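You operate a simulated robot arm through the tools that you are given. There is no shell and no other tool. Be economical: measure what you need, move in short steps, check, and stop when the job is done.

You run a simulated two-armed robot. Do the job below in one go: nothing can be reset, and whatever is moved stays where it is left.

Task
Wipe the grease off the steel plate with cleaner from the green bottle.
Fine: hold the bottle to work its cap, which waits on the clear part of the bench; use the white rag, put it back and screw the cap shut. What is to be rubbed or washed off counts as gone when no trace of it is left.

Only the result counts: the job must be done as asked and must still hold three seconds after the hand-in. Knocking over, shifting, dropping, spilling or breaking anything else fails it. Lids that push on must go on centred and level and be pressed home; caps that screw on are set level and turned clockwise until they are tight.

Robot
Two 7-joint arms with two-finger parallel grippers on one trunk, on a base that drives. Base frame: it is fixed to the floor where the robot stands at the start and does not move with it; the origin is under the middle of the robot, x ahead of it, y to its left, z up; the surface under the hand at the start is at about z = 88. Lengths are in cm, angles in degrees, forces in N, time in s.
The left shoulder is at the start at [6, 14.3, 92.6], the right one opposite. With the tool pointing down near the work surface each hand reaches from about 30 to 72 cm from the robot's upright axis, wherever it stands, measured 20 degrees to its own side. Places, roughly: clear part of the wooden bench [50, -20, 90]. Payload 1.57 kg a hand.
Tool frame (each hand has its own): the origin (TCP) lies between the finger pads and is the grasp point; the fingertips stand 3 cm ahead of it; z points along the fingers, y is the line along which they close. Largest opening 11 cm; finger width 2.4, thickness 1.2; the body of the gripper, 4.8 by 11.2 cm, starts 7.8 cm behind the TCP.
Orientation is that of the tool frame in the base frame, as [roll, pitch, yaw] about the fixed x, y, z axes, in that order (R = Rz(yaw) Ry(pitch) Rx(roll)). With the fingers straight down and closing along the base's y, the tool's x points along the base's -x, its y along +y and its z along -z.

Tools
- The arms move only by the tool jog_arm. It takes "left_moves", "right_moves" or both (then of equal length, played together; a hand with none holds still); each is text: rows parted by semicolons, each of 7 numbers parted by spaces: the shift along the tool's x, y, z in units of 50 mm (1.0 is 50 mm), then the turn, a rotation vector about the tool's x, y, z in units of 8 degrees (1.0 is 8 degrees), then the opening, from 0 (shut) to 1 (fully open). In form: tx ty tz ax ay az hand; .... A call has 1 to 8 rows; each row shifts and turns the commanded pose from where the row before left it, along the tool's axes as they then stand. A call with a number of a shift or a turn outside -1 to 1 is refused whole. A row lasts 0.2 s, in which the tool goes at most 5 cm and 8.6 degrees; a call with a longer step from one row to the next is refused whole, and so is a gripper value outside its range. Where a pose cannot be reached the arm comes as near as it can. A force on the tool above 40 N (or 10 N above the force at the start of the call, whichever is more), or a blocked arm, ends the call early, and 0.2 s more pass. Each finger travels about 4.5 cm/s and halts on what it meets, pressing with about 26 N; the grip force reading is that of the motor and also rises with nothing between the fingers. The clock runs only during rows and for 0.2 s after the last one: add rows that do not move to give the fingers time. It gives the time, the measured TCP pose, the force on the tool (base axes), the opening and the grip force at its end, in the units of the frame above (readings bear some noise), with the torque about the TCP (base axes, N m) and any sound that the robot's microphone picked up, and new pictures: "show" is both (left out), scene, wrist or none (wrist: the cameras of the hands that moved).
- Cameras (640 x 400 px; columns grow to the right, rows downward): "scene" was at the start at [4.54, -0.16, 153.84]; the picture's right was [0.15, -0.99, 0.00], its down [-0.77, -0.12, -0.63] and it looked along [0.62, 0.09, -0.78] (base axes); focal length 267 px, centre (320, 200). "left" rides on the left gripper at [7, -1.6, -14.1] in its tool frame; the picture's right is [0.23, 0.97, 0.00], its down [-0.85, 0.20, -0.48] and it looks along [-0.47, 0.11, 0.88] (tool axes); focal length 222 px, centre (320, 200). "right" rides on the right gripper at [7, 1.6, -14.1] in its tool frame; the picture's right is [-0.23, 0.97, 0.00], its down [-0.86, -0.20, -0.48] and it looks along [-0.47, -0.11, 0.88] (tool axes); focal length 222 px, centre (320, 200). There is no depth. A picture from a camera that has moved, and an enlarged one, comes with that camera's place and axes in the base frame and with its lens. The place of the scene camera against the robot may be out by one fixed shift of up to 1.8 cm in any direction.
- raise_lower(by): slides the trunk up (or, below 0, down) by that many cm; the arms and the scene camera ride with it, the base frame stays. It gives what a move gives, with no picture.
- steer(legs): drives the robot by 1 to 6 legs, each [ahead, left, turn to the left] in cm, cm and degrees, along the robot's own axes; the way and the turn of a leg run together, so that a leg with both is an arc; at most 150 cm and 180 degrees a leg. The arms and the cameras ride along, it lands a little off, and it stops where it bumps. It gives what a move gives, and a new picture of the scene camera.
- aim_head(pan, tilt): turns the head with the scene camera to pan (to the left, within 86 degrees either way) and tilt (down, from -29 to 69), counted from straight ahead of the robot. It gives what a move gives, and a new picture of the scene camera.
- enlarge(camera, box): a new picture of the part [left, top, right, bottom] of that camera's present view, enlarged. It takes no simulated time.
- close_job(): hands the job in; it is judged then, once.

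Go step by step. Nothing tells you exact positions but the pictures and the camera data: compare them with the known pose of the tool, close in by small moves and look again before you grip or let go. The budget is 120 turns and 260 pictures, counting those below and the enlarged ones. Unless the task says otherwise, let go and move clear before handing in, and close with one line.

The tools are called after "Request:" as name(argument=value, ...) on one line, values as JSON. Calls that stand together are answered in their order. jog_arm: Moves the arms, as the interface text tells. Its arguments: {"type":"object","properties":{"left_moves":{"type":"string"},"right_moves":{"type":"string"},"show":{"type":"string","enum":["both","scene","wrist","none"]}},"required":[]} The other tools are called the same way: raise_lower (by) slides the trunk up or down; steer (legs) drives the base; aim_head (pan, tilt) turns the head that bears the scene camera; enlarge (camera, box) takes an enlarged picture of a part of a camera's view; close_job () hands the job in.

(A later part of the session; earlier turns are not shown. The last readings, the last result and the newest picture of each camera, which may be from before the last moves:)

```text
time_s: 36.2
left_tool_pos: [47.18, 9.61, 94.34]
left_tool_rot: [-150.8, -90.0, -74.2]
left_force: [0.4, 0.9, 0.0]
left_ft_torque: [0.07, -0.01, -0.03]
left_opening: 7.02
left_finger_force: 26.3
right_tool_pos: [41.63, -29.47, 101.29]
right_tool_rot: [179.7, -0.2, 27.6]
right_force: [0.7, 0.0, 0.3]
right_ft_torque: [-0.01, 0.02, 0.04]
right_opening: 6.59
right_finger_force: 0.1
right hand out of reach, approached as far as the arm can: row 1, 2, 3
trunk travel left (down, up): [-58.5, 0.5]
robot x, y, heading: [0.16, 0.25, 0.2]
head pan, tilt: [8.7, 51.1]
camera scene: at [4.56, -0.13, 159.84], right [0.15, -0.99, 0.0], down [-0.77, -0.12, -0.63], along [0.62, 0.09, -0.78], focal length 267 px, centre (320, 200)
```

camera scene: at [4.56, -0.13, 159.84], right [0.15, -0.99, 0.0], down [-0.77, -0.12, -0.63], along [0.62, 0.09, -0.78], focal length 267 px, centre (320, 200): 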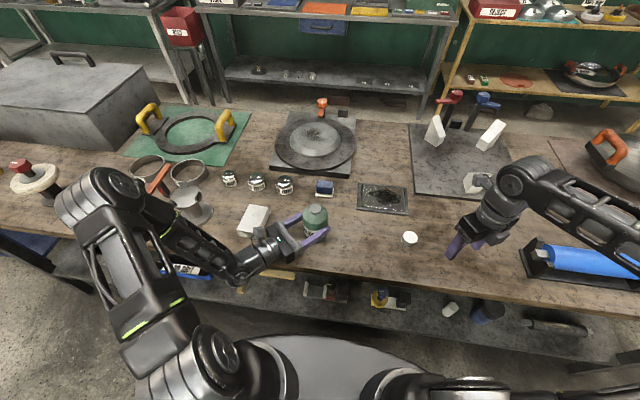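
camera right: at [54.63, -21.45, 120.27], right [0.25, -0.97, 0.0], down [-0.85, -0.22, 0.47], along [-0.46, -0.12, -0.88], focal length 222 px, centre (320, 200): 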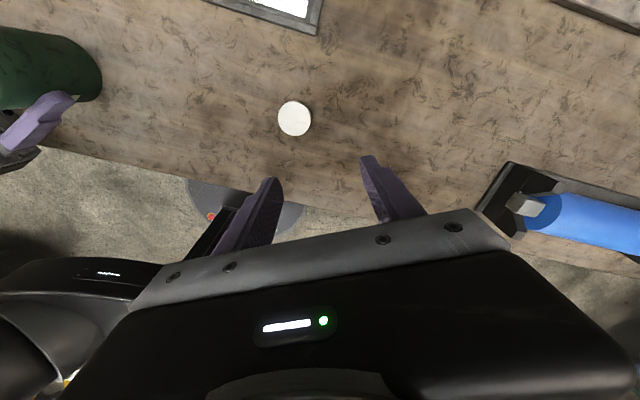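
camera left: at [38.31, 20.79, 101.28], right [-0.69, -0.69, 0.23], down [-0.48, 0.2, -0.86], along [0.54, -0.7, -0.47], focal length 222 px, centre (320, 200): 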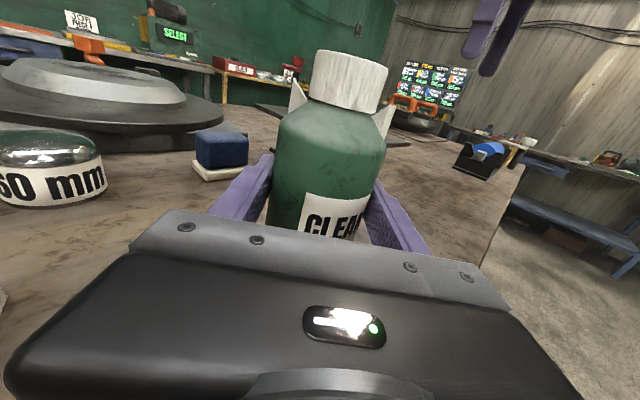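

The bottle is open and the cap waits at (49.4, -19.4). I lift the bottle straight up and carry it upright toward a pouring point near (60, -16.4).

Request:
jog_arm(left_moves="0.3 0 0 0 0 0 0;0.5 0 0 0 0 0 0;0.5 0 0 0 0 0 0;0.5 0 0 0 0 0 0;0.3 0 0 0 0 0 0;0 0 0 0 0 0 0", show="wrist")

Request:
jog_arm(left_moves="0 0.1 0.3 0 0 0 0;0 0.2 0.55 0 0 0 0;0 0.2 0.55 0 0 0 0;0 0.2 0.55 0 0 0 0;0 0.2 0.55 0 0 0 0;0 0.2 0.55 0 0 0 0;0 0.1 0.3 0 0 0 0;0 0 0 0 0 0 0")

```text
time_s: 37.6
left_tool_pos: [47.27, 9.81, 104.63]
left_tool_rot: [106.1, -90.0, 29.0]
left_force: [0.9, 0.3, -2.0]
left_ft_torque: [0.03, 0.03, 0.01]
left_opening: 7.03
left_finger_force: 25.6
right_tool_pos: [41.8, -29.4, 101.26]
right_tool_rot: [179.7, -0.1, 27.6]
right_force: [0.6, 0.1, 0.9]
right_ft_torque: [-0.02, 0.01, 0.01]
right_opening: 6.6
right_finger_force: 0.0
trunk travel left (down, up): [-58.5, 0.5]
robot x, y, heading: [-0.1, 0.19, 0.0]
head pan, tilt: [8.7, 51.1]
camera left: at [38.2, 20.93, 111.68], right [-0.69, -0.69, 0.23], down [-0.48, 0.2, -0.85], along [0.54, -0.7, -0.47], focal length 222 px, centre (320, 200)
```

left: 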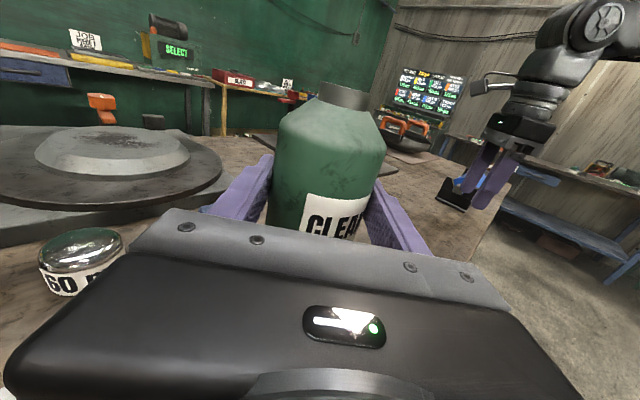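

```text
time_s: 39.4
left_tool_pos: [54.74, -6.34, 104.85]
left_tool_rot: [10.1, -90.0, 124.9]
left_force: [0.4, -0.7, -3.0]
left_ft_torque: [0.01, 0.02, -0.05]
left_opening: 7.02
left_finger_force: 26.4
right_tool_pos: [41.75, -29.46, 101.19]
right_tool_rot: [179.7, -0.1, 27.6]
right_force: [0.1, 0.0, -0.4]
right_ft_torque: [-0.01, -0.01, 0.0]
right_opening: 6.62
right_finger_force: 0.2
trunk travel left (down, up): [-58.5, 0.5]
robot x, y, heading: [0.06, 0.14, 0.1]
head pan, tilt: [8.7, 51.1]
camera scene: at [4.56, -0.16, 159.84], right [0.15, -0.99, 0.0], down [-0.77, -0.12, -0.63], along [0.62, 0.09, -0.78], focal length 267 px, centre (320, 200)
camera left: at [45.86, 4.81, 111.84], right [-0.69, -0.69, 0.23], down [-0.48, 0.2, -0.85], along [0.54, -0.7, -0.47], focal length 222 px, centre (320, 200)
```

scene: 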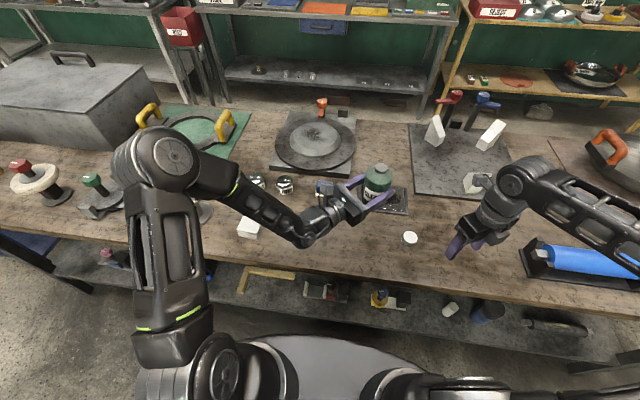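
left: 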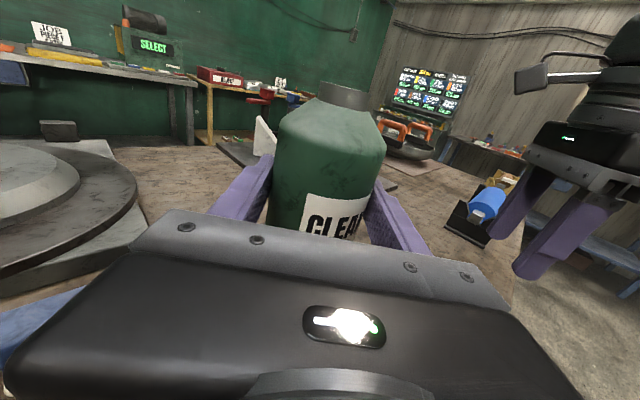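

Tray refined to x 59.2–71.6, y -20 to -2.7 (centre 65.4, -11.3). I continue to the pour point and lower to z≈100, still upright.

Request:
jog_arm(left_moves="0 0.15 0.4 0 0 0 0;0 0.2 0.55 0 0 0 0;0 0.2 0.6 0 0 0 0;0 0.15 0.45 0 0 0 0;-0.4 0 0 0 0 0 0;-0.5 0 0 0 0 0 0;0 0 0 0 0 0 0")

```text
time_s: 41.0
left_tool_pos: [59.33, -15.92, 100.38]
left_tool_rot: [-40.5, -89.9, 175.5]
left_force: [0.0, 0.0, -4.1]
left_ft_torque: [0.03, 0.03, 0.0]
left_opening: 7.05
left_finger_force: 25.8
right_tool_pos: [41.66, -29.39, 101.21]
right_tool_rot: [179.8, -0.2, 27.6]
right_force: [-0.3, -0.1, 0.5]
right_ft_torque: [0.04, 0.03, -0.06]
right_opening: 6.61
right_finger_force: 0.1
trunk travel left (down, up): [-58.5, 0.5]
robot x, y, heading: [0.27, -0.23, -0.1]
head pan, tilt: [8.7, 51.1]
camera scene: at [4.54, -0.16, 159.84], right [0.15, -0.99, 0.0], down [-0.77, -0.12, -0.63], along [0.62, 0.09, -0.78], focal length 267 px, centre (320, 200)
camera left: at [50.43, -4.76, 107.22], right [-0.69, -0.69, 0.23], down [-0.48, 0.2, -0.86], along [0.54, -0.7, -0.47], focal length 222 px, centre (320, 200)
```

scene: 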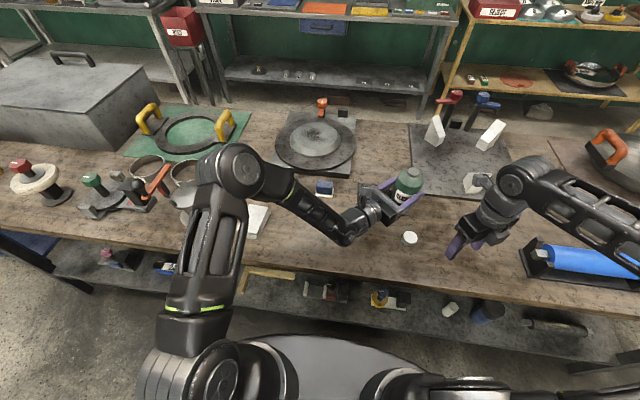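
left: 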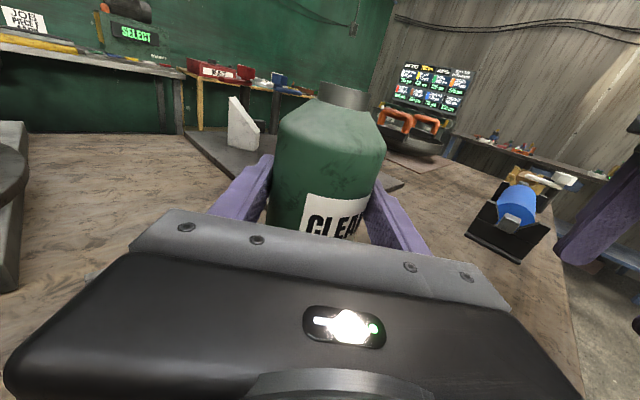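

Now tilt the bottle toward the plate centre, 56° first.

Request:
jog_arm(left_moves="0 0 0 0 0 -1 0;0 0 0 0 0 -1 0;0 0 0 0 0 -1 0;0 0 0 0 0 -1 0;0 0 0 0 0 -1 0;0 0 0 0 0 -1 0;0 0 0 0 0 -1 0")

```text
time_s: 42.6
left_tool_pos: [59.16, -15.89, 100.47]
left_tool_rot: [90.0, -34.0, 45.0]
left_force: [0.4, -0.2, -2.3]
left_ft_torque: [0.07, -0.01, -0.01]
left_opening: 7.02
left_finger_force: 26.1
right_tool_pos: [41.65, -29.39, 101.25]
right_tool_rot: [179.7, -0.1, 27.6]
right_force: [0.0, 0.2, 0.1]
right_ft_torque: [0.0, 0.0, 0.01]
right_opening: 6.59
right_finger_force: 0.0
trunk travel left (down, up): [-58.5, 0.5]
robot x, y, heading: [0.25, 0.05, 0.1]
head pan, tilt: [8.7, 51.1]
camera scene: at [4.57, -0.16, 159.84], right [0.15, -0.99, 0.0], down [-0.77, -0.12, -0.63], along [0.62, 0.09, -0.78], focal length 267 px, centre (320, 200)
camera left: at [53.97, -1.2, 102.83], right [-0.25, -0.25, 0.94], down [-0.92, -0.24, -0.31], along [0.3, -0.94, -0.17], focal length 222 px, centre (320, 200)
```

scene: 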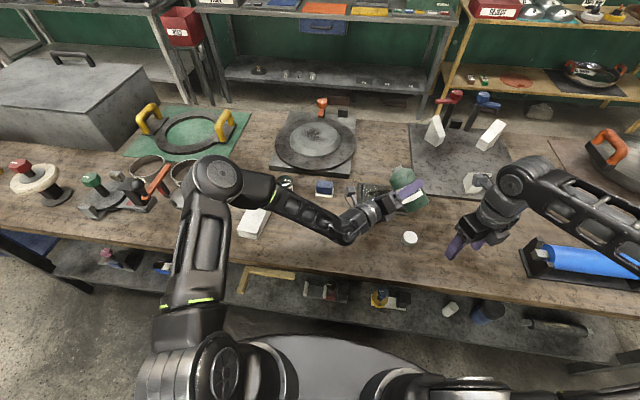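
left: 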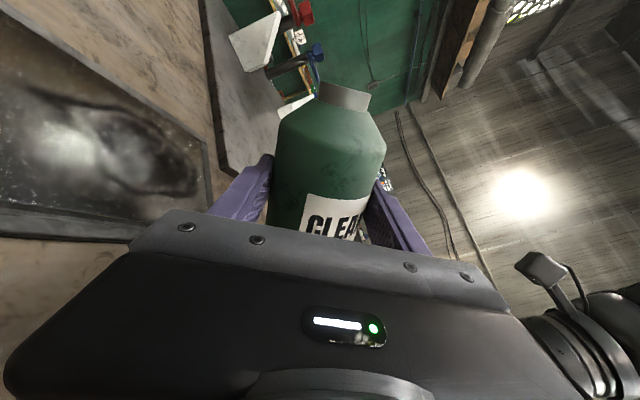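

Mouth is over the plate near (64, -12). I keep tilting a bit at a time, watching the plate.

Request:
jog_arm(left_moves="0 0 0 0 0 -1 0;0 0 0 0 0 -1 0;0 0 0 0 0 -0.6 0;0 0 0 0 0 0 0")

```text
time_s: 43.6
left_tool_pos: [59.34, -15.84, 100.36]
left_tool_rot: [90.1, -13.0, 45.0]
left_force: [-0.5, -0.7, -3.3]
left_ft_torque: [0.02, 0.01, -0.02]
left_opening: 7.01
left_finger_force: 25.8
right_tool_pos: [41.75, -29.59, 101.29]
right_tool_rot: [179.7, -0.1, 27.5]
right_force: [0.0, 0.5, -0.4]
right_ft_torque: [-0.01, -0.02, 0.0]
right_opening: 6.6
right_finger_force: 0.1
trunk travel left (down, up): [-58.5, 0.5]
robot x, y, heading: [-0.27, -0.01, 0.0]
head pan, tilt: [8.7, 51.1]
camera scene: at [4.57, -0.18, 159.84], right [0.15, -0.99, 0.0], down [-0.77, -0.12, -0.63], along [0.62, 0.09, -0.78], focal length 267 px, centre (320, 200)
camera left: at [54.31, -0.89, 100.28], right [0.0, 0.0, 1.0], down [-0.96, -0.28, 0.0], along [0.28, -0.96, 0.0], focal length 222 px, centre (320, 200)
```

scene: 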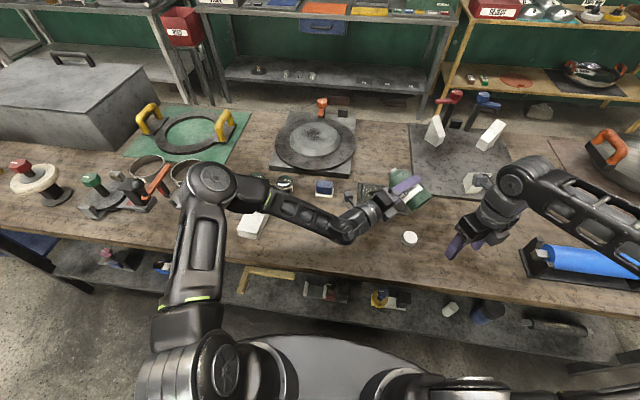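
left: 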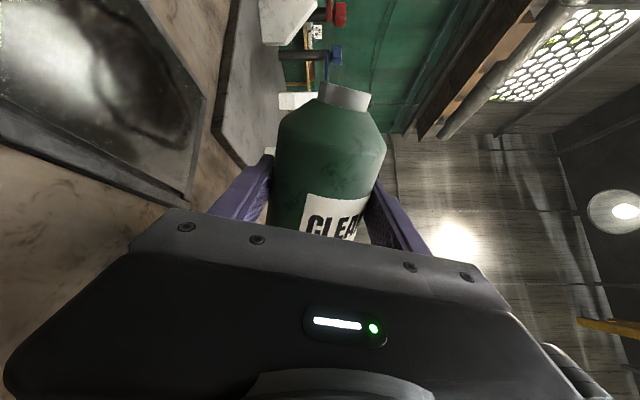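

Request:
jog_arm(left_moves="0 0 0 0 0 -0.8 0;0 0 0 0 0 -0.7 0;0 0 0 0 0 0 0")

Request:
enlarge(camera="scene", box=[330, 150, 460, 230])

```text
time_s: 44.4
left_tool_pos: [59.38, -15.92, 100.27]
left_tool_rot: [90.0, -1.1, 45.1]
left_force: [-0.1, 0.8, -3.7]
left_ft_torque: [0.07, 0.04, 0.0]
left_opening: 7.02
left_finger_force: 26.1
right_tool_pos: [41.75, -29.45, 101.16]
right_tool_rot: [179.7, -0.2, 27.6]
right_force: [-0.9, 0.2, 1.0]
right_ft_torque: [0.03, -0.01, 0.0]
right_opening: 6.57
right_finger_force: 0.1
trunk travel left (down, up): [-58.5, 0.5]
robot x, y, heading: [0.07, 0.35, 0.2]
head pan, tilt: [8.7, 51.1]
camera scene: at [4.57, -0.18, 159.84], right [0.15, -0.99, 0.0], down [-0.77, -0.12, -0.63], along [0.62, 0.09, -0.78], focal length 267 px, centre (320, 200)
camera left: at [54.2, -1.0, 98.83], right [0.15, 0.15, 0.98], down [-0.95, -0.27, 0.18], along [0.29, -0.95, 0.1], focal length 222 px, centre (320, 200)
```

scene: 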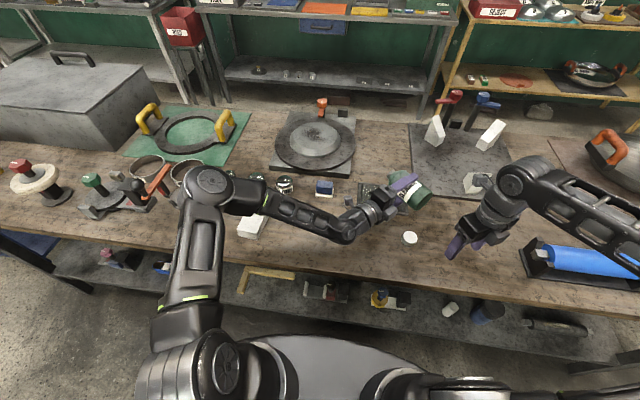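
left: 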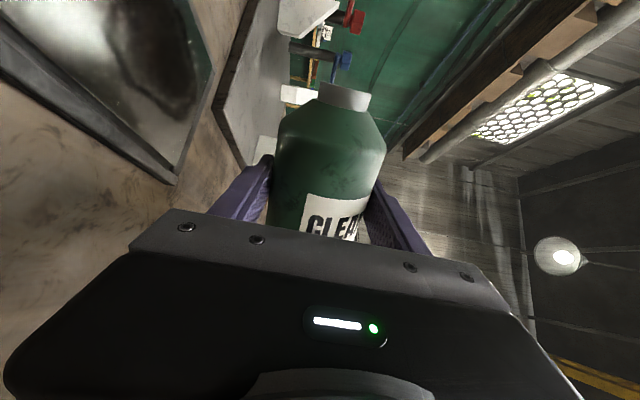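

```text
4.92 times, centred on (395, 190) of scene
camera zoom: at [4.57, -0.18, 159.84], right [0.15, -0.99, 0.0], down [-0.77, -0.12, -0.63], along [0.62, 0.09, -0.78], focal length 1313 px, centre (-49, 249)
```

zoom: 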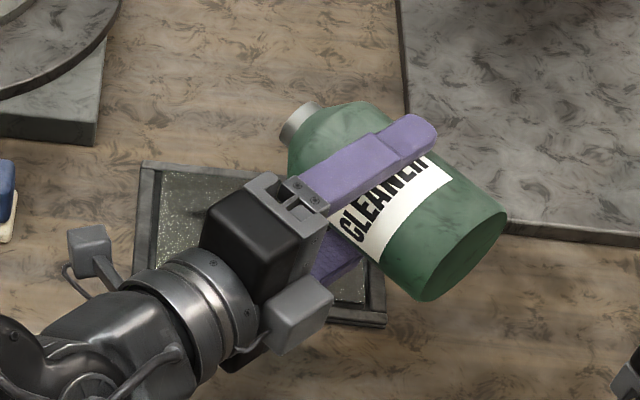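

The mouth is over the plate centre; no flow visible at 89°. Tilt a little further.

Request:
jog_arm(left_moves="0 0 0 0 0 -0.8 0;0 0 0 0 0 -0.6 0;0 0 0 0 0 0 0", show="wrist")

Request:
enlarge(camera="scene", box=[330, 150, 460, 230])

```text
time_s: 45.2
left_tool_pos: [59.43, -15.94, 100.27]
left_tool_rot: [89.9, 10.1, 44.9]
left_force: [0.0, 0.2, -4.0]
left_ft_torque: [0.05, 0.01, 0.02]
left_opening: 7.01
left_finger_force: 25.5
right_tool_pos: [41.77, -29.36, 101.22]
right_tool_rot: [179.7, 0.0, 27.7]
right_force: [0.0, -0.3, -0.2]
right_ft_torque: [-0.03, -0.04, 0.0]
right_opening: 6.59
right_finger_force: 0.1
trunk travel left (down, up): [-58.5, 0.5]
robot x, y, heading: [0.29, -0.03, 0.0]
head pan, tilt: [8.7, 51.1]
camera left: at [54.02, -1.27, 97.49], right [0.28, 0.28, 0.92], down [-0.91, -0.23, 0.35], along [0.31, -0.93, 0.19], focal length 222 px, centre (320, 200)
```

left: 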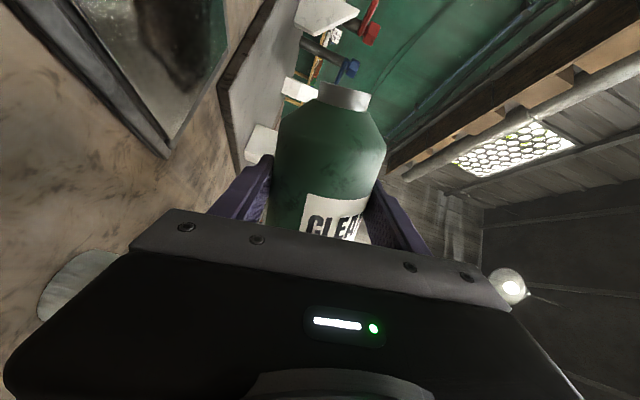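

```text
4.92 times, centred on (395, 190) of scene
camera zoom: at [4.57, -0.18, 159.84], right [0.15, -0.99, 0.0], down [-0.77, -0.12, -0.63], along [0.62, 0.09, -0.78], focal length 1313 px, centre (-49, 249)
```

zoom: 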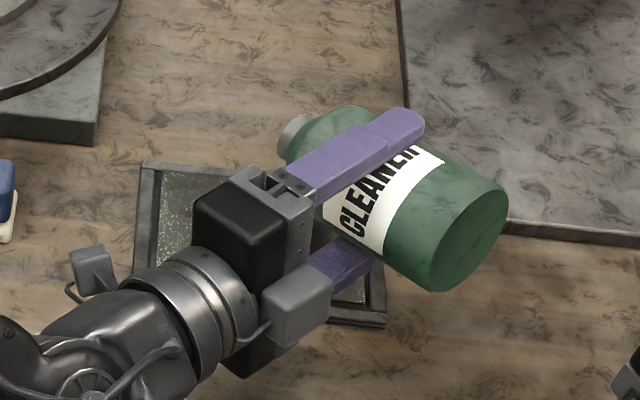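

Request:
jog_arm(left_moves="0 0 0 0 0 -0.9 0;0 0 0 0 0 -0.9 0;0 0 0 0 0 0 0", show="wrist")

Request:
enlarge(camera="scene", box=[330, 150, 460, 230])

```text
time_s: 46.0
left_tool_pos: [59.39, -15.9, 100.3]
left_tool_rot: [90.0, 24.5, 45.0]
left_force: [0.0, 0.8, -3.5]
left_ft_torque: [0.06, 0.03, -0.01]
left_opening: 7.05
left_finger_force: 25.6
right_tool_pos: [41.72, -29.36, 101.2]
right_tool_rot: [179.7, -0.1, 27.6]
right_force: [0.1, -0.1, 0.4]
right_ft_torque: [0.03, 0.02, 0.0]
right_opening: 6.6
right_finger_force: 0.0
trunk travel left (down, up): [-58.5, 0.5]
robot x, y, heading: [0.05, -0.18, -0.0]
head pan, tilt: [8.7, 51.1]
camera left: at [53.33, -1.89, 95.95], right [0.43, 0.43, 0.79], down [-0.83, -0.15, 0.54], along [0.35, -0.89, 0.29], focal length 222 px, centre (320, 200)
```

left: 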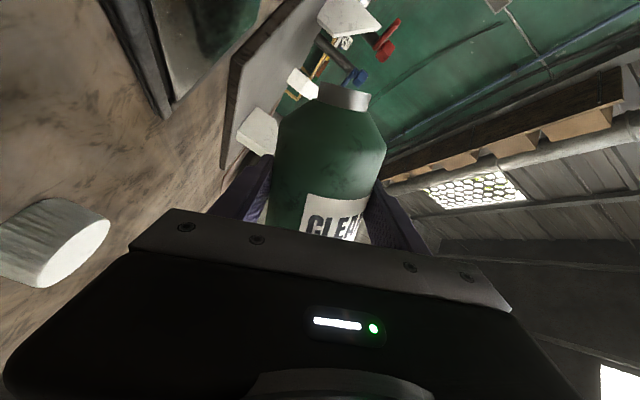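

```text
4.92 times, centred on (395, 190) of scene
camera zoom: at [4.57, -0.18, 159.84], right [0.15, -0.99, 0.0], down [-0.77, -0.12, -0.63], along [0.62, 0.09, -0.78], focal length 1313 px, centre (-49, 249)
```

zoom: 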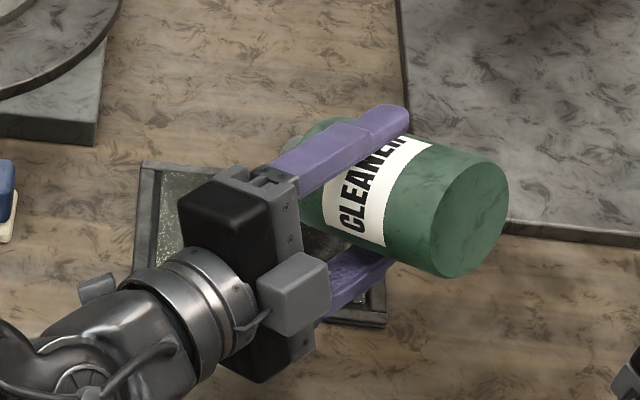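

Request:
enlarge(camera="scene", box=[355, 175, 415, 215])

Request:
enlarge(camera="left", box=[60, 0, 400, 210])

```text
10.00 times, centred on (385, 195) of scene
camera zoom: at [4.57, -0.18, 159.84], right [0.15, -0.99, 0.0], down [-0.77, -0.12, -0.63], along [0.62, 0.09, -0.78], focal length 2667 px, centre (-330, 250)
```

zoom: 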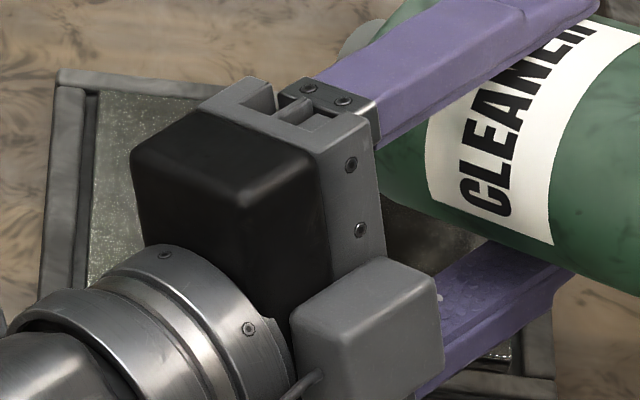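

```text
1.88 times, centred on (230, 105) of left
camera zoom: at [53.33, -1.89, 95.95], right [0.43, 0.43, 0.79], down [-0.83, -0.15, 0.54], along [0.35, -0.89, 0.29], focal length 418 px, centre (489, 379)
```

zoom: 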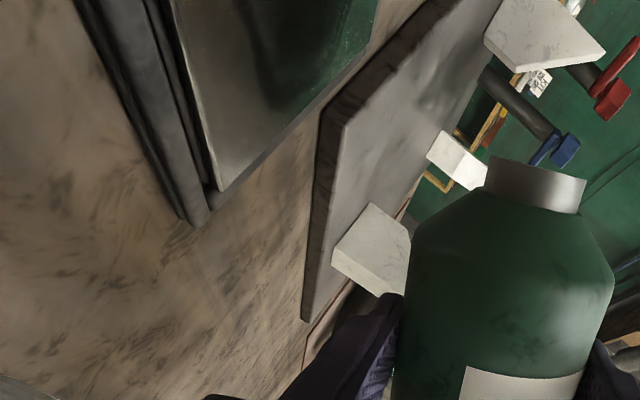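

No flow yet. Tilt further to ~130°.

Request:
jog_arm(left_moves="0 0 0 0 0 -0.9 0;0 0 0 0 0 -0.9 0;0 0 0 0 0 0 0", show="wrist")

Request:
enlarge(camera="scene", box=[345, 165, 425, 215])

```text
time_s: 46.8
left_tool_pos: [59.3, -15.91, 100.34]
left_tool_rot: [90.0, 38.9, 45.0]
left_force: [0.1, -0.1, -3.3]
left_ft_torque: [0.04, 0.0, 0.01]
left_opening: 7.03
left_finger_force: 26.1
right_tool_pos: [41.8, -29.47, 101.12]
right_tool_rot: [179.7, 0.0, 27.7]
right_force: [1.4, -0.2, -0.3]
right_ft_torque: [0.0, 0.0, -0.01]
right_opening: 6.6
right_finger_force: 0.1
trunk travel left (down, up): [-58.5, 0.5]
robot x, y, heading: [-0.26, 0.46, 0.2]
head pan, tilt: [8.7, 51.1]
camera left: at [52.46, -2.78, 94.7], right [0.56, 0.56, 0.62], down [-0.72, -0.04, 0.69], along [0.41, -0.83, 0.38], focal length 222 px, centre (320, 200)
```

left: 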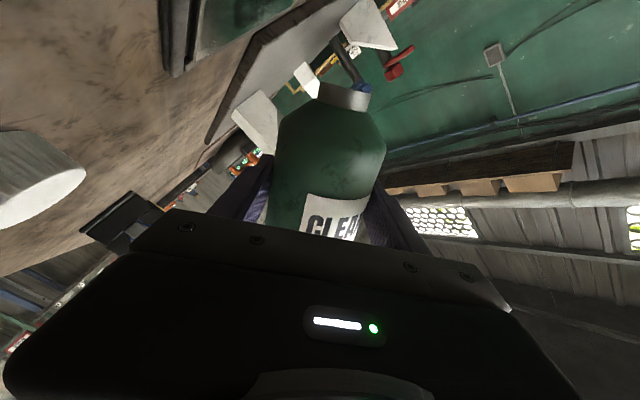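

```text
8.00 times, centred on (385, 190) of scene
camera zoom: at [4.57, -0.18, 159.84], right [0.15, -0.99, 0.0], down [-0.77, -0.12, -0.63], along [0.62, 0.09, -0.78], focal length 2134 px, centre (-200, 280)
```

zoom: 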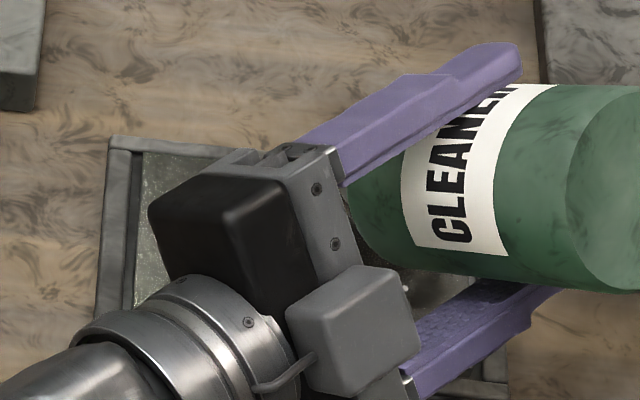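

A small bright speck may be the first drop; wait briefly and look again.

Request:
jog_arm(left_moves="0 0 0 0 0 0 0;0 0 0 0 0 0 0", show="none")

Request:
enlarge(camera="scene", box=[345, 165, 425, 215])

```text
time_s: 47.4
left_tool_pos: [59.46, -15.85, 100.39]
left_tool_rot: [90.0, 38.8, 45.0]
left_force: [-0.3, -0.1, -2.4]
left_ft_torque: [0.05, -0.01, -0.05]
left_opening: 7.05
left_finger_force: 25.5
right_tool_pos: [41.7, -29.44, 101.33]
right_tool_rot: [179.7, -0.1, 27.6]
right_force: [0.2, 0.3, 0.2]
right_ft_torque: [0.0, 0.01, -0.01]
right_opening: 6.62
right_finger_force: 0.1
trunk travel left (down, up): [-58.5, 0.5]
robot x, y, heading: [0.35, 0.39, 0.2]
head pan, tilt: [8.7, 51.1]
```

```text
8.00 times, centred on (385, 190) of scene
camera zoom: at [4.57, -0.17, 159.84], right [0.15, -0.99, 0.0], down [-0.77, -0.12, -0.63], along [0.62, 0.09, -0.78], focal length 2134 px, centre (-200, 280)
```

zoom: 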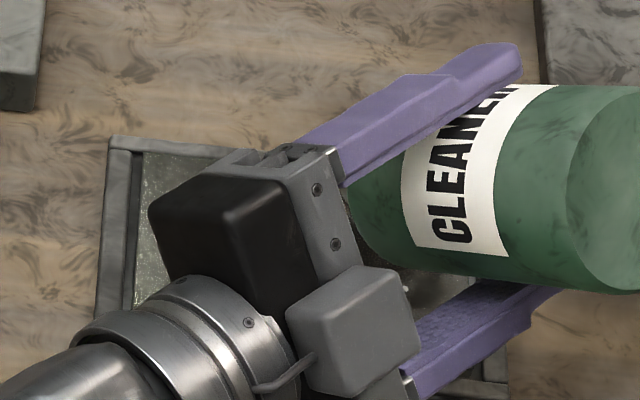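

The speck is static, no flow yet. Tilt on to ~150°, shifting slightly so the mouth stays over the plate.

Request:
jog_arm(left_moves="0 0 0 0 0 -0.9 0;0 0 0 0 0 -0.9 0;0 0 0 0 0 -0.6 0;0 0 0 0 0 0 0", show="wrist")

Request:
enlarge(camera="scene", box=[345, 165, 425, 215])

```text
time_s: 48.4
left_tool_pos: [59.33, -15.89, 100.45]
left_tool_rot: [90.1, 58.1, 45.0]
left_force: [0.5, 0.5, -3.1]
left_ft_torque: [0.02, 0.02, 0.04]
left_opening: 7.02
left_finger_force: 25.5
right_tool_pos: [41.7, -29.39, 101.28]
right_tool_rot: [179.7, -0.1, 27.6]
right_force: [-0.2, 1.2, -0.3]
right_ft_torque: [-0.02, -0.03, 0.0]
right_opening: 6.59
right_finger_force: 0.1
trunk travel left (down, up): [-58.5, 0.5]
robot x, y, heading: [-0.02, 0.04, -0.0]
head pan, tilt: [8.7, 51.1]
camera left: at [50.94, -4.29, 93.52], right [0.67, 0.67, 0.32], down [-0.54, 0.14, 0.83], along [0.51, -0.73, 0.45], focal length 222 px, centre (320, 200)
```

left: 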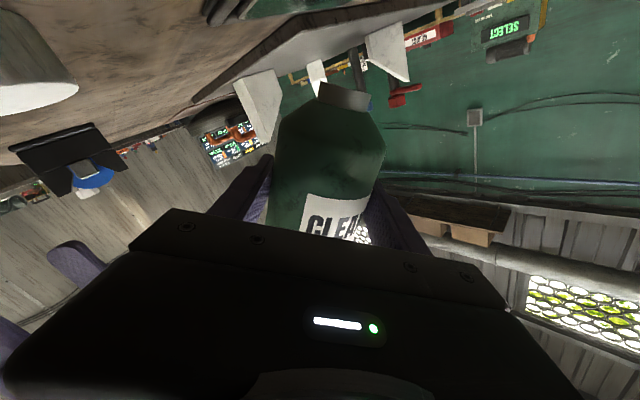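

```text
8.00 times, centred on (385, 190) of scene
camera zoom: at [4.57, -0.18, 159.84], right [0.15, -0.99, 0.0], down [-0.77, -0.12, -0.63], along [0.62, 0.09, -0.78], focal length 2134 px, centre (-200, 280)
```

zoom: 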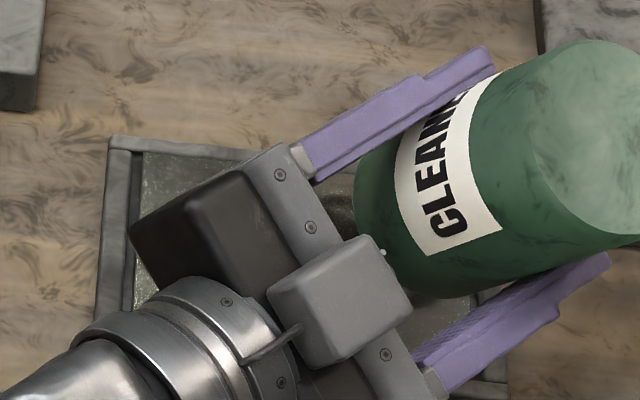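

The stream and plate are hidden by the hand. I tilt the bottle back upright and look at the plate.

Request:
jog_arm(left_moves="0 0 0 0 0 1 0;0 0 0 0 0 1 0;0 0 0 0 0 1 0;0 0 0 0 0 1 0;0 0 0 0 0 1 0;0 0 0 0 0 1 0;0 0 0 0 0 1 0;0 0 0 0 0 1 0", show="wrist")

Request:
jog_arm(left_moves="0 0 0 0 0 1 0;0 0 0 0 0 1 0;0 0 0 0 0 1 0;0 0 0 0 0 1 0;0 0 0 0 0 1 0", show="wrist")

```text
time_s: 50.2
left_tool_pos: [59.32, -15.87, 100.27]
left_tool_rot: [90.0, -6.1, 45.0]
left_force: [-0.4, -0.5, -2.5]
left_ft_torque: [0.03, 0.06, -0.02]
left_opening: 7.03
left_finger_force: 26.4
right_tool_pos: [41.81, -29.35, 101.11]
right_tool_rot: [179.6, 0.0, 27.6]
right_force: [0.4, 0.3, 0.4]
right_ft_torque: [-0.05, -0.01, 0.02]
right_opening: 6.6
right_finger_force: 0.1
trunk travel left (down, up): [-58.5, 0.5]
robot x, y, heading: [0.21, -0.05, 0.2]
head pan, tilt: [8.7, 51.1]
camera left: at [54.26, -0.89, 99.43], right [0.09, 0.09, 0.99], down [-0.95, -0.28, 0.11], along [0.28, -0.96, 0.06], focal length 222 px, centre (320, 200)
```

left: 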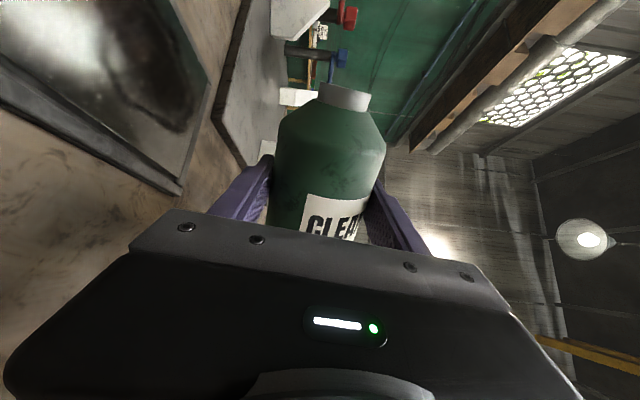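

```text
time_s: 51.4
left_tool_pos: [59.34, -15.74, 100.49]
left_tool_rot: [90.1, -46.1, 45.0]
left_force: [0.2, 0.1, -3.5]
left_ft_torque: [0.03, 0.02, 0.0]
left_opening: 7.03
left_finger_force: 25.7
right_tool_pos: [41.74, -29.55, 101.23]
right_tool_rot: [179.7, -0.1, 27.7]
right_force: [-0.6, -0.2, 0.4]
right_ft_torque: [-0.01, -0.02, 0.0]
right_opening: 6.62
right_finger_force: 0.2
trunk travel left (down, up): [-58.5, 0.5]
robot x, y, heading: [0.35, -0.11, -0.1]
head pan, tilt: [8.7, 51.1]
camera left: at [53.5, -1.65, 104.27], right [-0.39, -0.39, 0.84], down [-0.86, -0.18, -0.48], along [0.34, -0.9, -0.26], focal length 222 px, centre (320, 200)
```

left: 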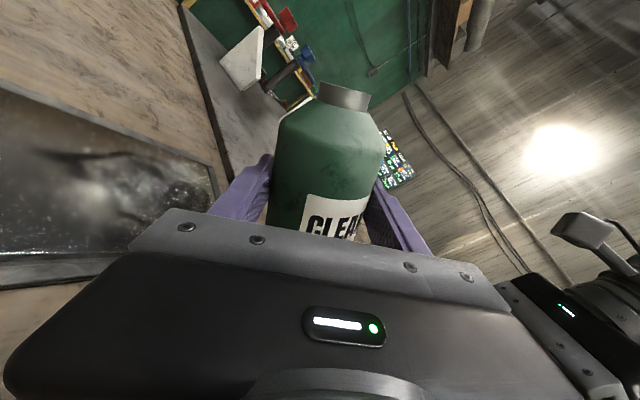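

Request:
enlarge(camera="left", box=[0, 70, 260, 270])

Request:
jog_arm(left_moves="0 0 0 0 0 1 0;0 0 0 0 0 1 0;0 0 0 0 0 1 0;0 0 0 0 0 1 0;0 0 0 0 0 1 0;0 0 0 0 0 0.5 0;0.5 0 0 0 0 0 0;0.5 0 -0.5 0 0 0 0", show="scene")

```text
2.00 times, centred on (130, 170) of left
camera zoom: at [53.5, -1.65, 104.27], right [-0.39, -0.39, 0.84], down [-0.86, -0.18, -0.48], along [0.34, -0.9, -0.26], focal length 444 px, centre (700, 260)
```

zoom: 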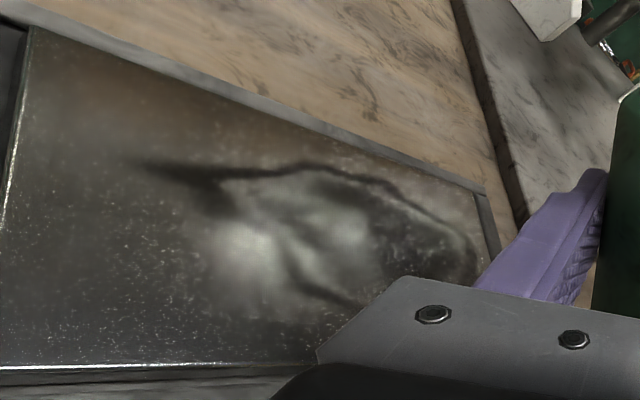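

```text
time_s: 53.2
left_tool_pos: [57.57, -14.04, 105.31]
left_tool_rot: [-99.0, -90.0, -126.0]
left_force: [0.1, -0.4, -2.9]
left_ft_torque: [-0.03, -0.01, -0.03]
left_opening: 7.0
left_finger_force: 26.2
right_tool_pos: [41.57, -29.38, 101.25]
right_tool_rot: [179.7, -0.2, 27.6]
right_force: [-0.2, -0.1, 1.0]
right_ft_torque: [-0.02, -0.01, 0.03]
right_opening: 6.6
right_finger_force: 0.2
trunk travel left (down, up): [-58.5, 0.5]
robot x, y, heading: [0.11, 0.01, -0.0]
head pan, tilt: [8.7, 51.1]
camera scene: at [4.47, -0.1, 159.84], right [0.15, -0.99, 0.0], down [-0.77, -0.12, -0.63], along [0.62, 0.09, -0.78], focal length 267 px, centre (320, 200)
```

scene: 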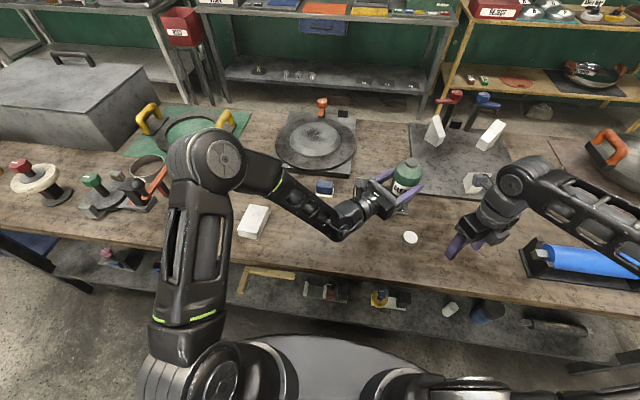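

I withdraw the bottle to the left, upright, to see the plate freely.

Request:
jog_arm(left_moves="0 -0.1 -0.4 0 0 0 0;0 -0.2 -0.55 0 0 0 0;0 -0.2 -0.55 0 0 0 0;0 -0.2 -0.55 0 0 0 0;0 -0.2 -0.55 0 0 0 0;0 -0.2 -0.55 0 0 0 0;0 -0.1 -0.3 0 0 0 0;0 0 0 0 0 0 0", show="none")

Request:
enlarge(camera="scene", box=[345, 170, 425, 220])

```text
time_s: 55.0
left_tool_pos: [49.5, 2.25, 105.23]
left_tool_rot: [-123.7, -89.9, -101.3]
left_force: [0.3, 0.5, -3.3]
left_ft_torque: [0.01, 0.07, -0.03]
left_opening: 7.02
left_finger_force: 26.5
right_tool_pos: [41.9, -29.42, 101.12]
right_tool_rot: [179.7, -0.1, 27.6]
right_force: [0.6, -0.5, -0.3]
right_ft_torque: [-0.01, 0.02, 0.05]
right_opening: 6.59
right_finger_force: 0.0
trunk travel left (down, up): [-58.5, 0.5]
robot x, y, heading: [0.1, -0.03, -0.2]
head pan, tilt: [8.7, 51.1]
```

```text
8.00 times, centred on (385, 195) of scene
camera zoom: at [4.56, -0.17, 159.84], right [0.15, -0.99, 0.0], down [-0.77, -0.12, -0.63], along [0.62, 0.09, -0.78], focal length 2134 px, centre (-200, 240)
```

zoom: 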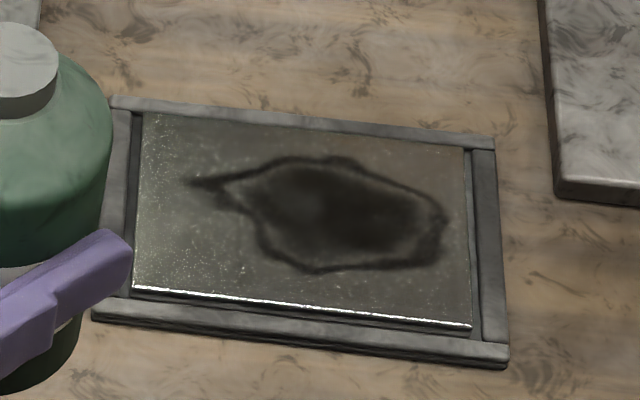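

Request:
enlarge(camera="scene", box=[315, 160, 375, 230])

```text
5.71 times, centred on (345, 195) of scene
camera zoom: at [4.56, -0.17, 159.84], right [0.15, -0.99, 0.0], down [-0.77, -0.12, -0.63], along [0.62, 0.09, -0.78], focal length 1524 px, centre (177, 229)
```

zoom: 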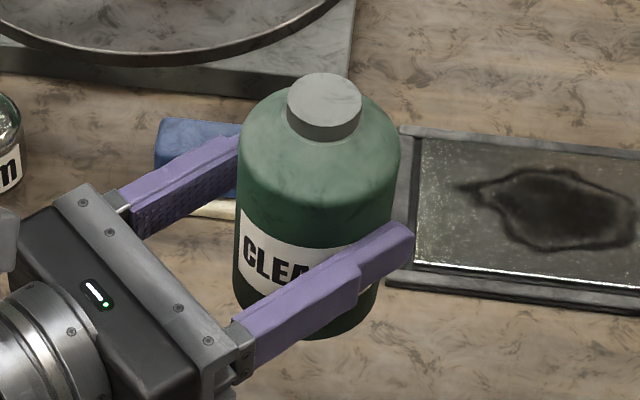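

The neck and any liquid are drawn plainly, so the pour itself can't be seen; wiping will show whether it took. I set the bottle back at its spot.

Request:
jog_arm(left_moves="0 -0.24 -0.46 0 0 0 0;0 -0.24 -0.46 0 0 0 0;0 -0.24 -0.46 0 0 0 0;-0.6 0 0 0 0 0 0;-0.7 0 0 0 0 0 0;-0.5 0 0 0 0 0 0;-0.2 0 0 0 0 0 0;0 0 0 0 0 0 0", show="none")

```text
time_s: 56.8
left_tool_pos: [47.12, 9.51, 95.19]
left_tool_rot: [97.8, -89.9, 37.1]
left_force: [-0.2, 0.2, -2.5]
left_ft_torque: [0.0, 0.01, -0.02]
left_opening: 7.02
left_finger_force: 26.1
right_tool_pos: [41.76, -29.34, 101.19]
right_tool_rot: [179.7, -0.1, 27.6]
right_force: [0.2, 0.1, 0.1]
right_ft_torque: [-0.02, -0.01, 0.02]
right_opening: 6.58
right_finger_force: 0.1
trunk travel left (down, up): [-58.5, 0.5]
robot x, y, heading: [0.03, 0.11, 0.4]
head pan, tilt: [8.7, 51.1]
```

Request:
jog_arm(left_moves="-0.1 0 0 0 0 0 0;-0.05 0 0 0 0 0 0;-0.03 0 0 0 0 0 0;-0.02 0 0 0 0 0 0;0 0 0 0 0 0 0", show="none")

```text
time_s: 58.0
left_tool_pos: [47.14, 9.75, 94.49]
left_tool_rot: [-16.6, -89.9, 151.6]
left_force: [-0.6, 0.2, 2.3]
left_ft_torque: [0.08, 0.15, -0.02]
left_opening: 7.06
left_finger_force: 26.0
right_tool_pos: [41.72, -29.31, 101.27]
right_tool_rot: [179.7, -0.2, 27.5]
right_force: [0.9, -0.1, 0.1]
right_ft_torque: [0.02, -0.01, 0.0]
right_opening: 6.6
right_finger_force: 0.0
trunk travel left (down, up): [-58.5, 0.5]
robot x, y, heading: [0.1, -0.28, 0.0]
head pan, tilt: [8.7, 51.1]
```

Touching down. Release and back straight out.

Request:
jog_arm(left_moves="0 0 0 0 0 0 0.9;0 0 0 0 0 0 1;0 0 0 0 0 0 1;0 0 -0.5 0 0 0 1;0 0 -0.7 0 0 0 1;0 0 -0.9 0 0 0 1;0.9 0 0 0 0 0 1;0.9 0 0 0 0 0 1")

```text
time_s: 59.8
left_tool_pos: [40.28, 17.88, 102.97]
left_tool_rot: [23.0, -89.9, 111.8]
left_force: [0.3, -0.2, -0.9]
left_ft_torque: [0.04, -0.01, -0.01]
left_opening: 11.0
left_finger_force: 0.2
left hand out of reach, approached as far as the arm can: row 8
right_tool_pos: [41.7, -29.38, 101.2]
right_tool_rot: [179.7, -0.2, 27.6]
right_force: [1.3, 0.2, 0.4]
right_ft_torque: [0.03, 0.01, -0.01]
right_opening: 6.59
right_finger_force: 0.1
trunk travel left (down, up): [-58.5, 0.5]
robot x, y, heading: [-0.03, -0.07, -0.2]
head pan, tilt: [8.7, 51.1]
camera scene: at [4.49, -0.15, 159.84], right [0.15, -0.99, 0.0], down [-0.77, -0.12, -0.63], along [0.62, 0.09, -0.78], focal length 267 px, centre (320, 200)
camera left: at [31.46, 29.04, 109.83], right [-0.69, -0.69, 0.23], down [-0.48, 0.2, -0.86], along [0.54, -0.7, -0.46], focal length 222 px, centre (320, 200)
```

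scene: 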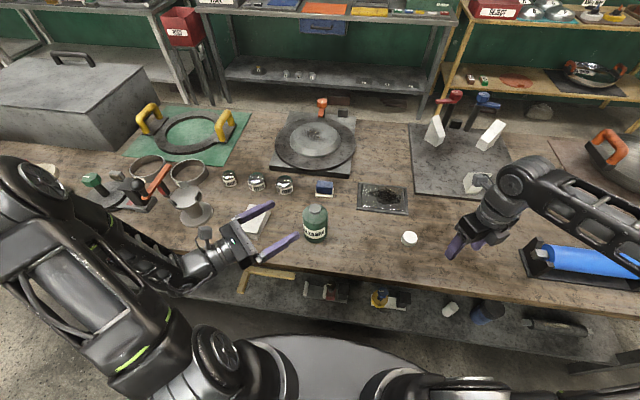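
left: 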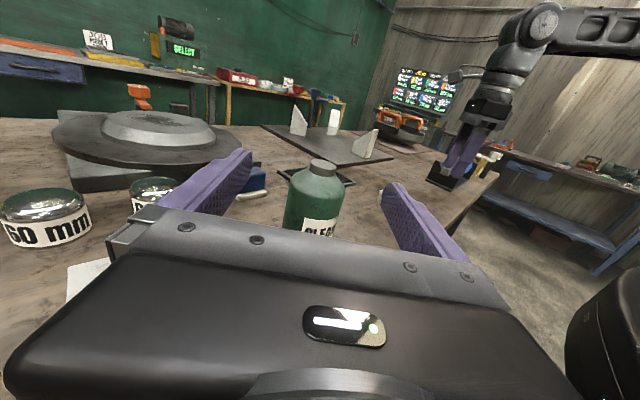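

Bottle stands again. Next I turn the left hand back to pointing down (moving it away from the bottle first) and tuck the right hand in slightly.

Request:
jog_arm(left_moves="0.3 -0.6 -0.5 0 0 0 1;0.3 -0.5 -0.4 0 0 0 1;0 0 0 -0.6786 -0.281 0.6786 1;0 0 0 -0.6786 -0.281 0.6786 1;0 0 0 -0.6786 -0.281 0.6786 1;0 0 0 -0.6786 -0.281 0.6786 1;0 0 0 -0.6786 -0.281 0.6786 1;0 0 0 -0.6786 -0.281 0.6786 1", right_moves="0 -0.4 -0.2 0 0 0 0.6;0 -0.4 -0.2 0 0 0 0.6;0 -0.4 -0.2 0 0 0 0.6;0 0 0 0 0 0 0.6;0 0 0 0 0 0 0.6;0 0 0 0 0 0 0.6;0 0 0 0 0 0 0.6;0 0 0 0 0 0 0.6", show="scene")

Request:
jog_arm(left_moves="0 0 0 -0.6786 -0.281 0.6786 1;0 0 0 -0.6786 -0.281 0.6786 1;0 0 0 -0.6786 -0.281 0.6786 1;0 0 0 -0.6786 -0.281 0.6786 1;0 0 0 -0.6786 -0.281 0.6786 1;0 0 0 -0.6786 -0.281 0.6786 1;0 0 0 -0.6786 -0.281 0.6786 1;0 0 0 -0.6786 -0.281 0.6786 1", show="none")

Request:
jog_arm(left_moves="0 0 0 -0.6786 -0.281 0.6786 1;0 0 0 -0.6786 -0.281 0.6786 1;0 0 0 -0.6786 -0.281 0.6786 1;0 0 0 -0.6786 -0.281 0.6786 1;0 0 0 -0.38 -0.157 0.38 1;0 0 0 0 0 0 1")

```text
time_s: 61.6
left_tool_pos: [41.21, 25.07, 105.86]
left_tool_rot: [-129.4, -55.1, -129.4]
left_force: [-0.9, 0.0, -1.0]
left_ft_torque: [-0.03, -0.05, -0.02]
left_opening: 11.0
left_finger_force: 0.1
right_tool_pos: [38.82, -24.24, 104.3]
right_tool_rot: [180.0, -0.1, 28.0]
right_force: [0.5, 0.9, -0.1]
right_ft_torque: [-0.01, -0.03, -0.03]
right_opening: 6.59
right_finger_force: 0.1
trunk travel left (down, up): [-58.5, 0.5]
robot x, y, heading: [0.2, -0.26, 0.2]
head pan, tilt: [8.7, 51.1]
camera scene: at [4.54, -0.18, 159.84], right [0.15, -0.99, 0.0], down [-0.77, -0.12, -0.63], along [0.62, 0.09, -0.78], focal length 267 px, centre (320, 200)
```

scene: 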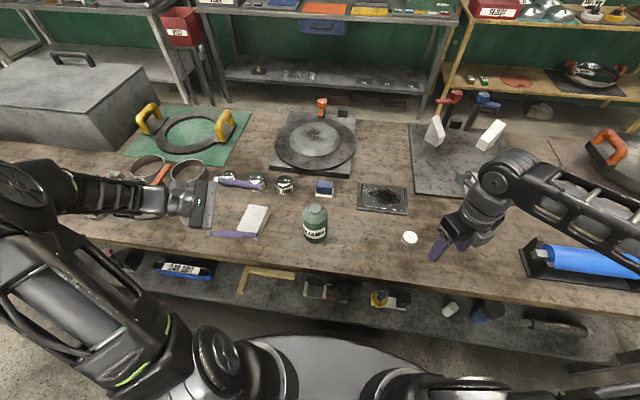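

```text
time_s: 63.4
left_tool_pos: [41.24, 24.86, 105.81]
left_tool_rot: [-157.8, -14.9, -157.7]
left_force: [-0.2, 0.0, 0.2]
left_ft_torque: [0.01, -0.02, 0.01]
left_opening: 11.0
left_finger_force: 0.1
right_tool_pos: [38.8, -24.17, 104.16]
right_tool_rot: [179.9, 0.0, 28.0]
right_force: [0.2, 0.1, -0.1]
right_ft_torque: [0.01, 0.0, 0.0]
right_opening: 6.59
right_finger_force: 0.0
trunk travel left (down, up): [-58.5, 0.5]
robot x, y, heading: [0.39, -0.06, 0.2]
head pan, tilt: [8.7, 51.1]
```

```text
time_s: 64.8
left_tool_pos: [41.48, 24.89, 105.75]
left_tool_rot: [-180.0, 0.0, -180.0]
left_force: [-0.2, 0.2, -0.2]
left_ft_torque: [0.0, -0.01, 0.01]
left_opening: 11.03
left_finger_force: 0.0
right_tool_pos: [38.84, -24.21, 104.23]
right_tool_rot: [179.9, 0.0, 28.1]
right_force: [-0.3, 0.1, 0.6]
right_ft_torque: [-0.01, -0.01, 0.0]
right_opening: 6.63
right_finger_force: 0.1
trunk travel left (down, up): [-58.5, 0.5]
robot x, y, heading: [0.11, -0.05, 0.1]
head pan, tilt: [8.7, 51.1]
camera scene: at [4.54, -0.15, 159.84], right [0.15, -0.99, 0.0], down [-0.77, -0.12, -0.63], along [0.62, 0.09, -0.78], focal length 267 px, centre (320, 200)
camera left: at [34.25, 23.24, 119.94], right [-0.23, 0.97, 0.0], down [0.85, 0.2, 0.48], along [0.47, 0.11, -0.88], focal length 222 px, centre (320, 200)
```

scene: 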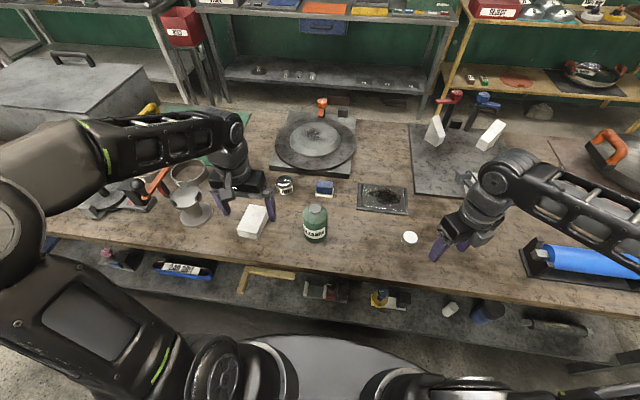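
left: 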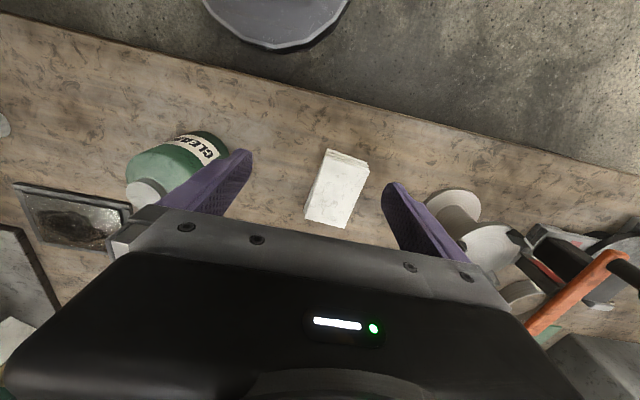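

Rag centre is (48.1, 28.8), 6.5 wide along y and aligned with x. I move over it and descend to grip its upper part.

Request:
jog_arm(left_moves="-0.66 0.39 0 0 0 0 1;-0.66 0.39 0 0 0 0 1;0 0 0.7 0 0 0 1;0 0 0.7 0 0 0 1;0 0 0.6 0 0 0 1;0 0 0 0 0 0 1")

```text
time_s: 66.2
left_tool_pos: [48.03, 28.74, 95.89]
left_tool_rot: [-179.9, 0.0, -179.9]
left_force: [0.4, -0.4, -1.0]
left_ft_torque: [0.02, 0.02, 0.02]
left_opening: 11.0
left_finger_force: 0.0
right_tool_pos: [38.73, -24.29, 104.34]
right_tool_rot: [180.0, 0.0, 28.0]
right_force: [-0.3, -0.3, -0.4]
right_ft_torque: [-0.02, 0.0, 0.0]
right_opening: 6.6
right_finger_force: 0.2
trunk travel left (down, up): [-58.5, 0.5]
robot x, y, heading: [0.18, -0.23, -0.0]
head pan, tilt: [8.7, 51.1]
camera scene: at [4.51, -0.17, 159.84], right [0.15, -0.99, 0.0], down [-0.77, -0.12, -0.63], along [0.62, 0.09, -0.78], focal length 267 px, centre (320, 200)
camera left: at [40.85, 27.04, 110.04], right [-0.23, 0.97, 0.0], down [0.85, 0.2, 0.48], along [0.47, 0.11, -0.88], focal length 222 px, centre (320, 200)
```

scene: 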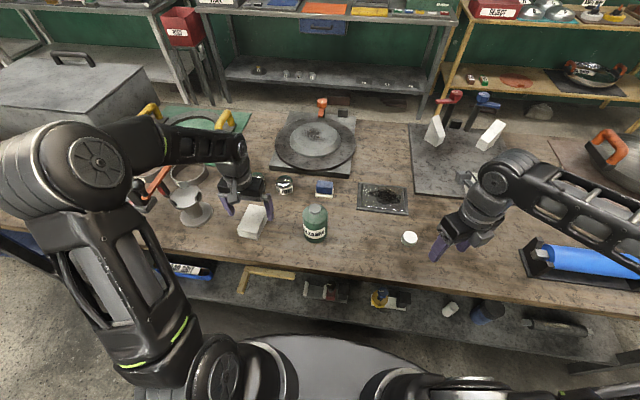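
left: 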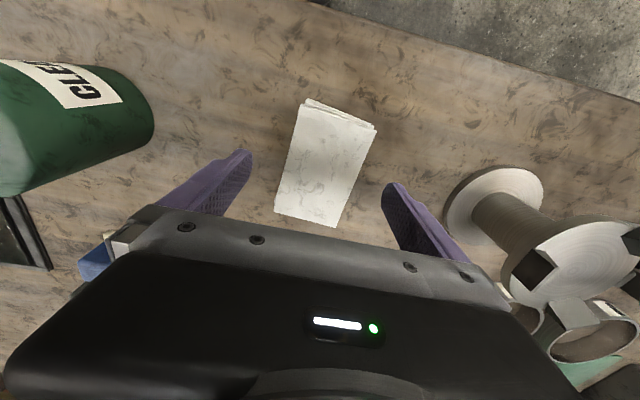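

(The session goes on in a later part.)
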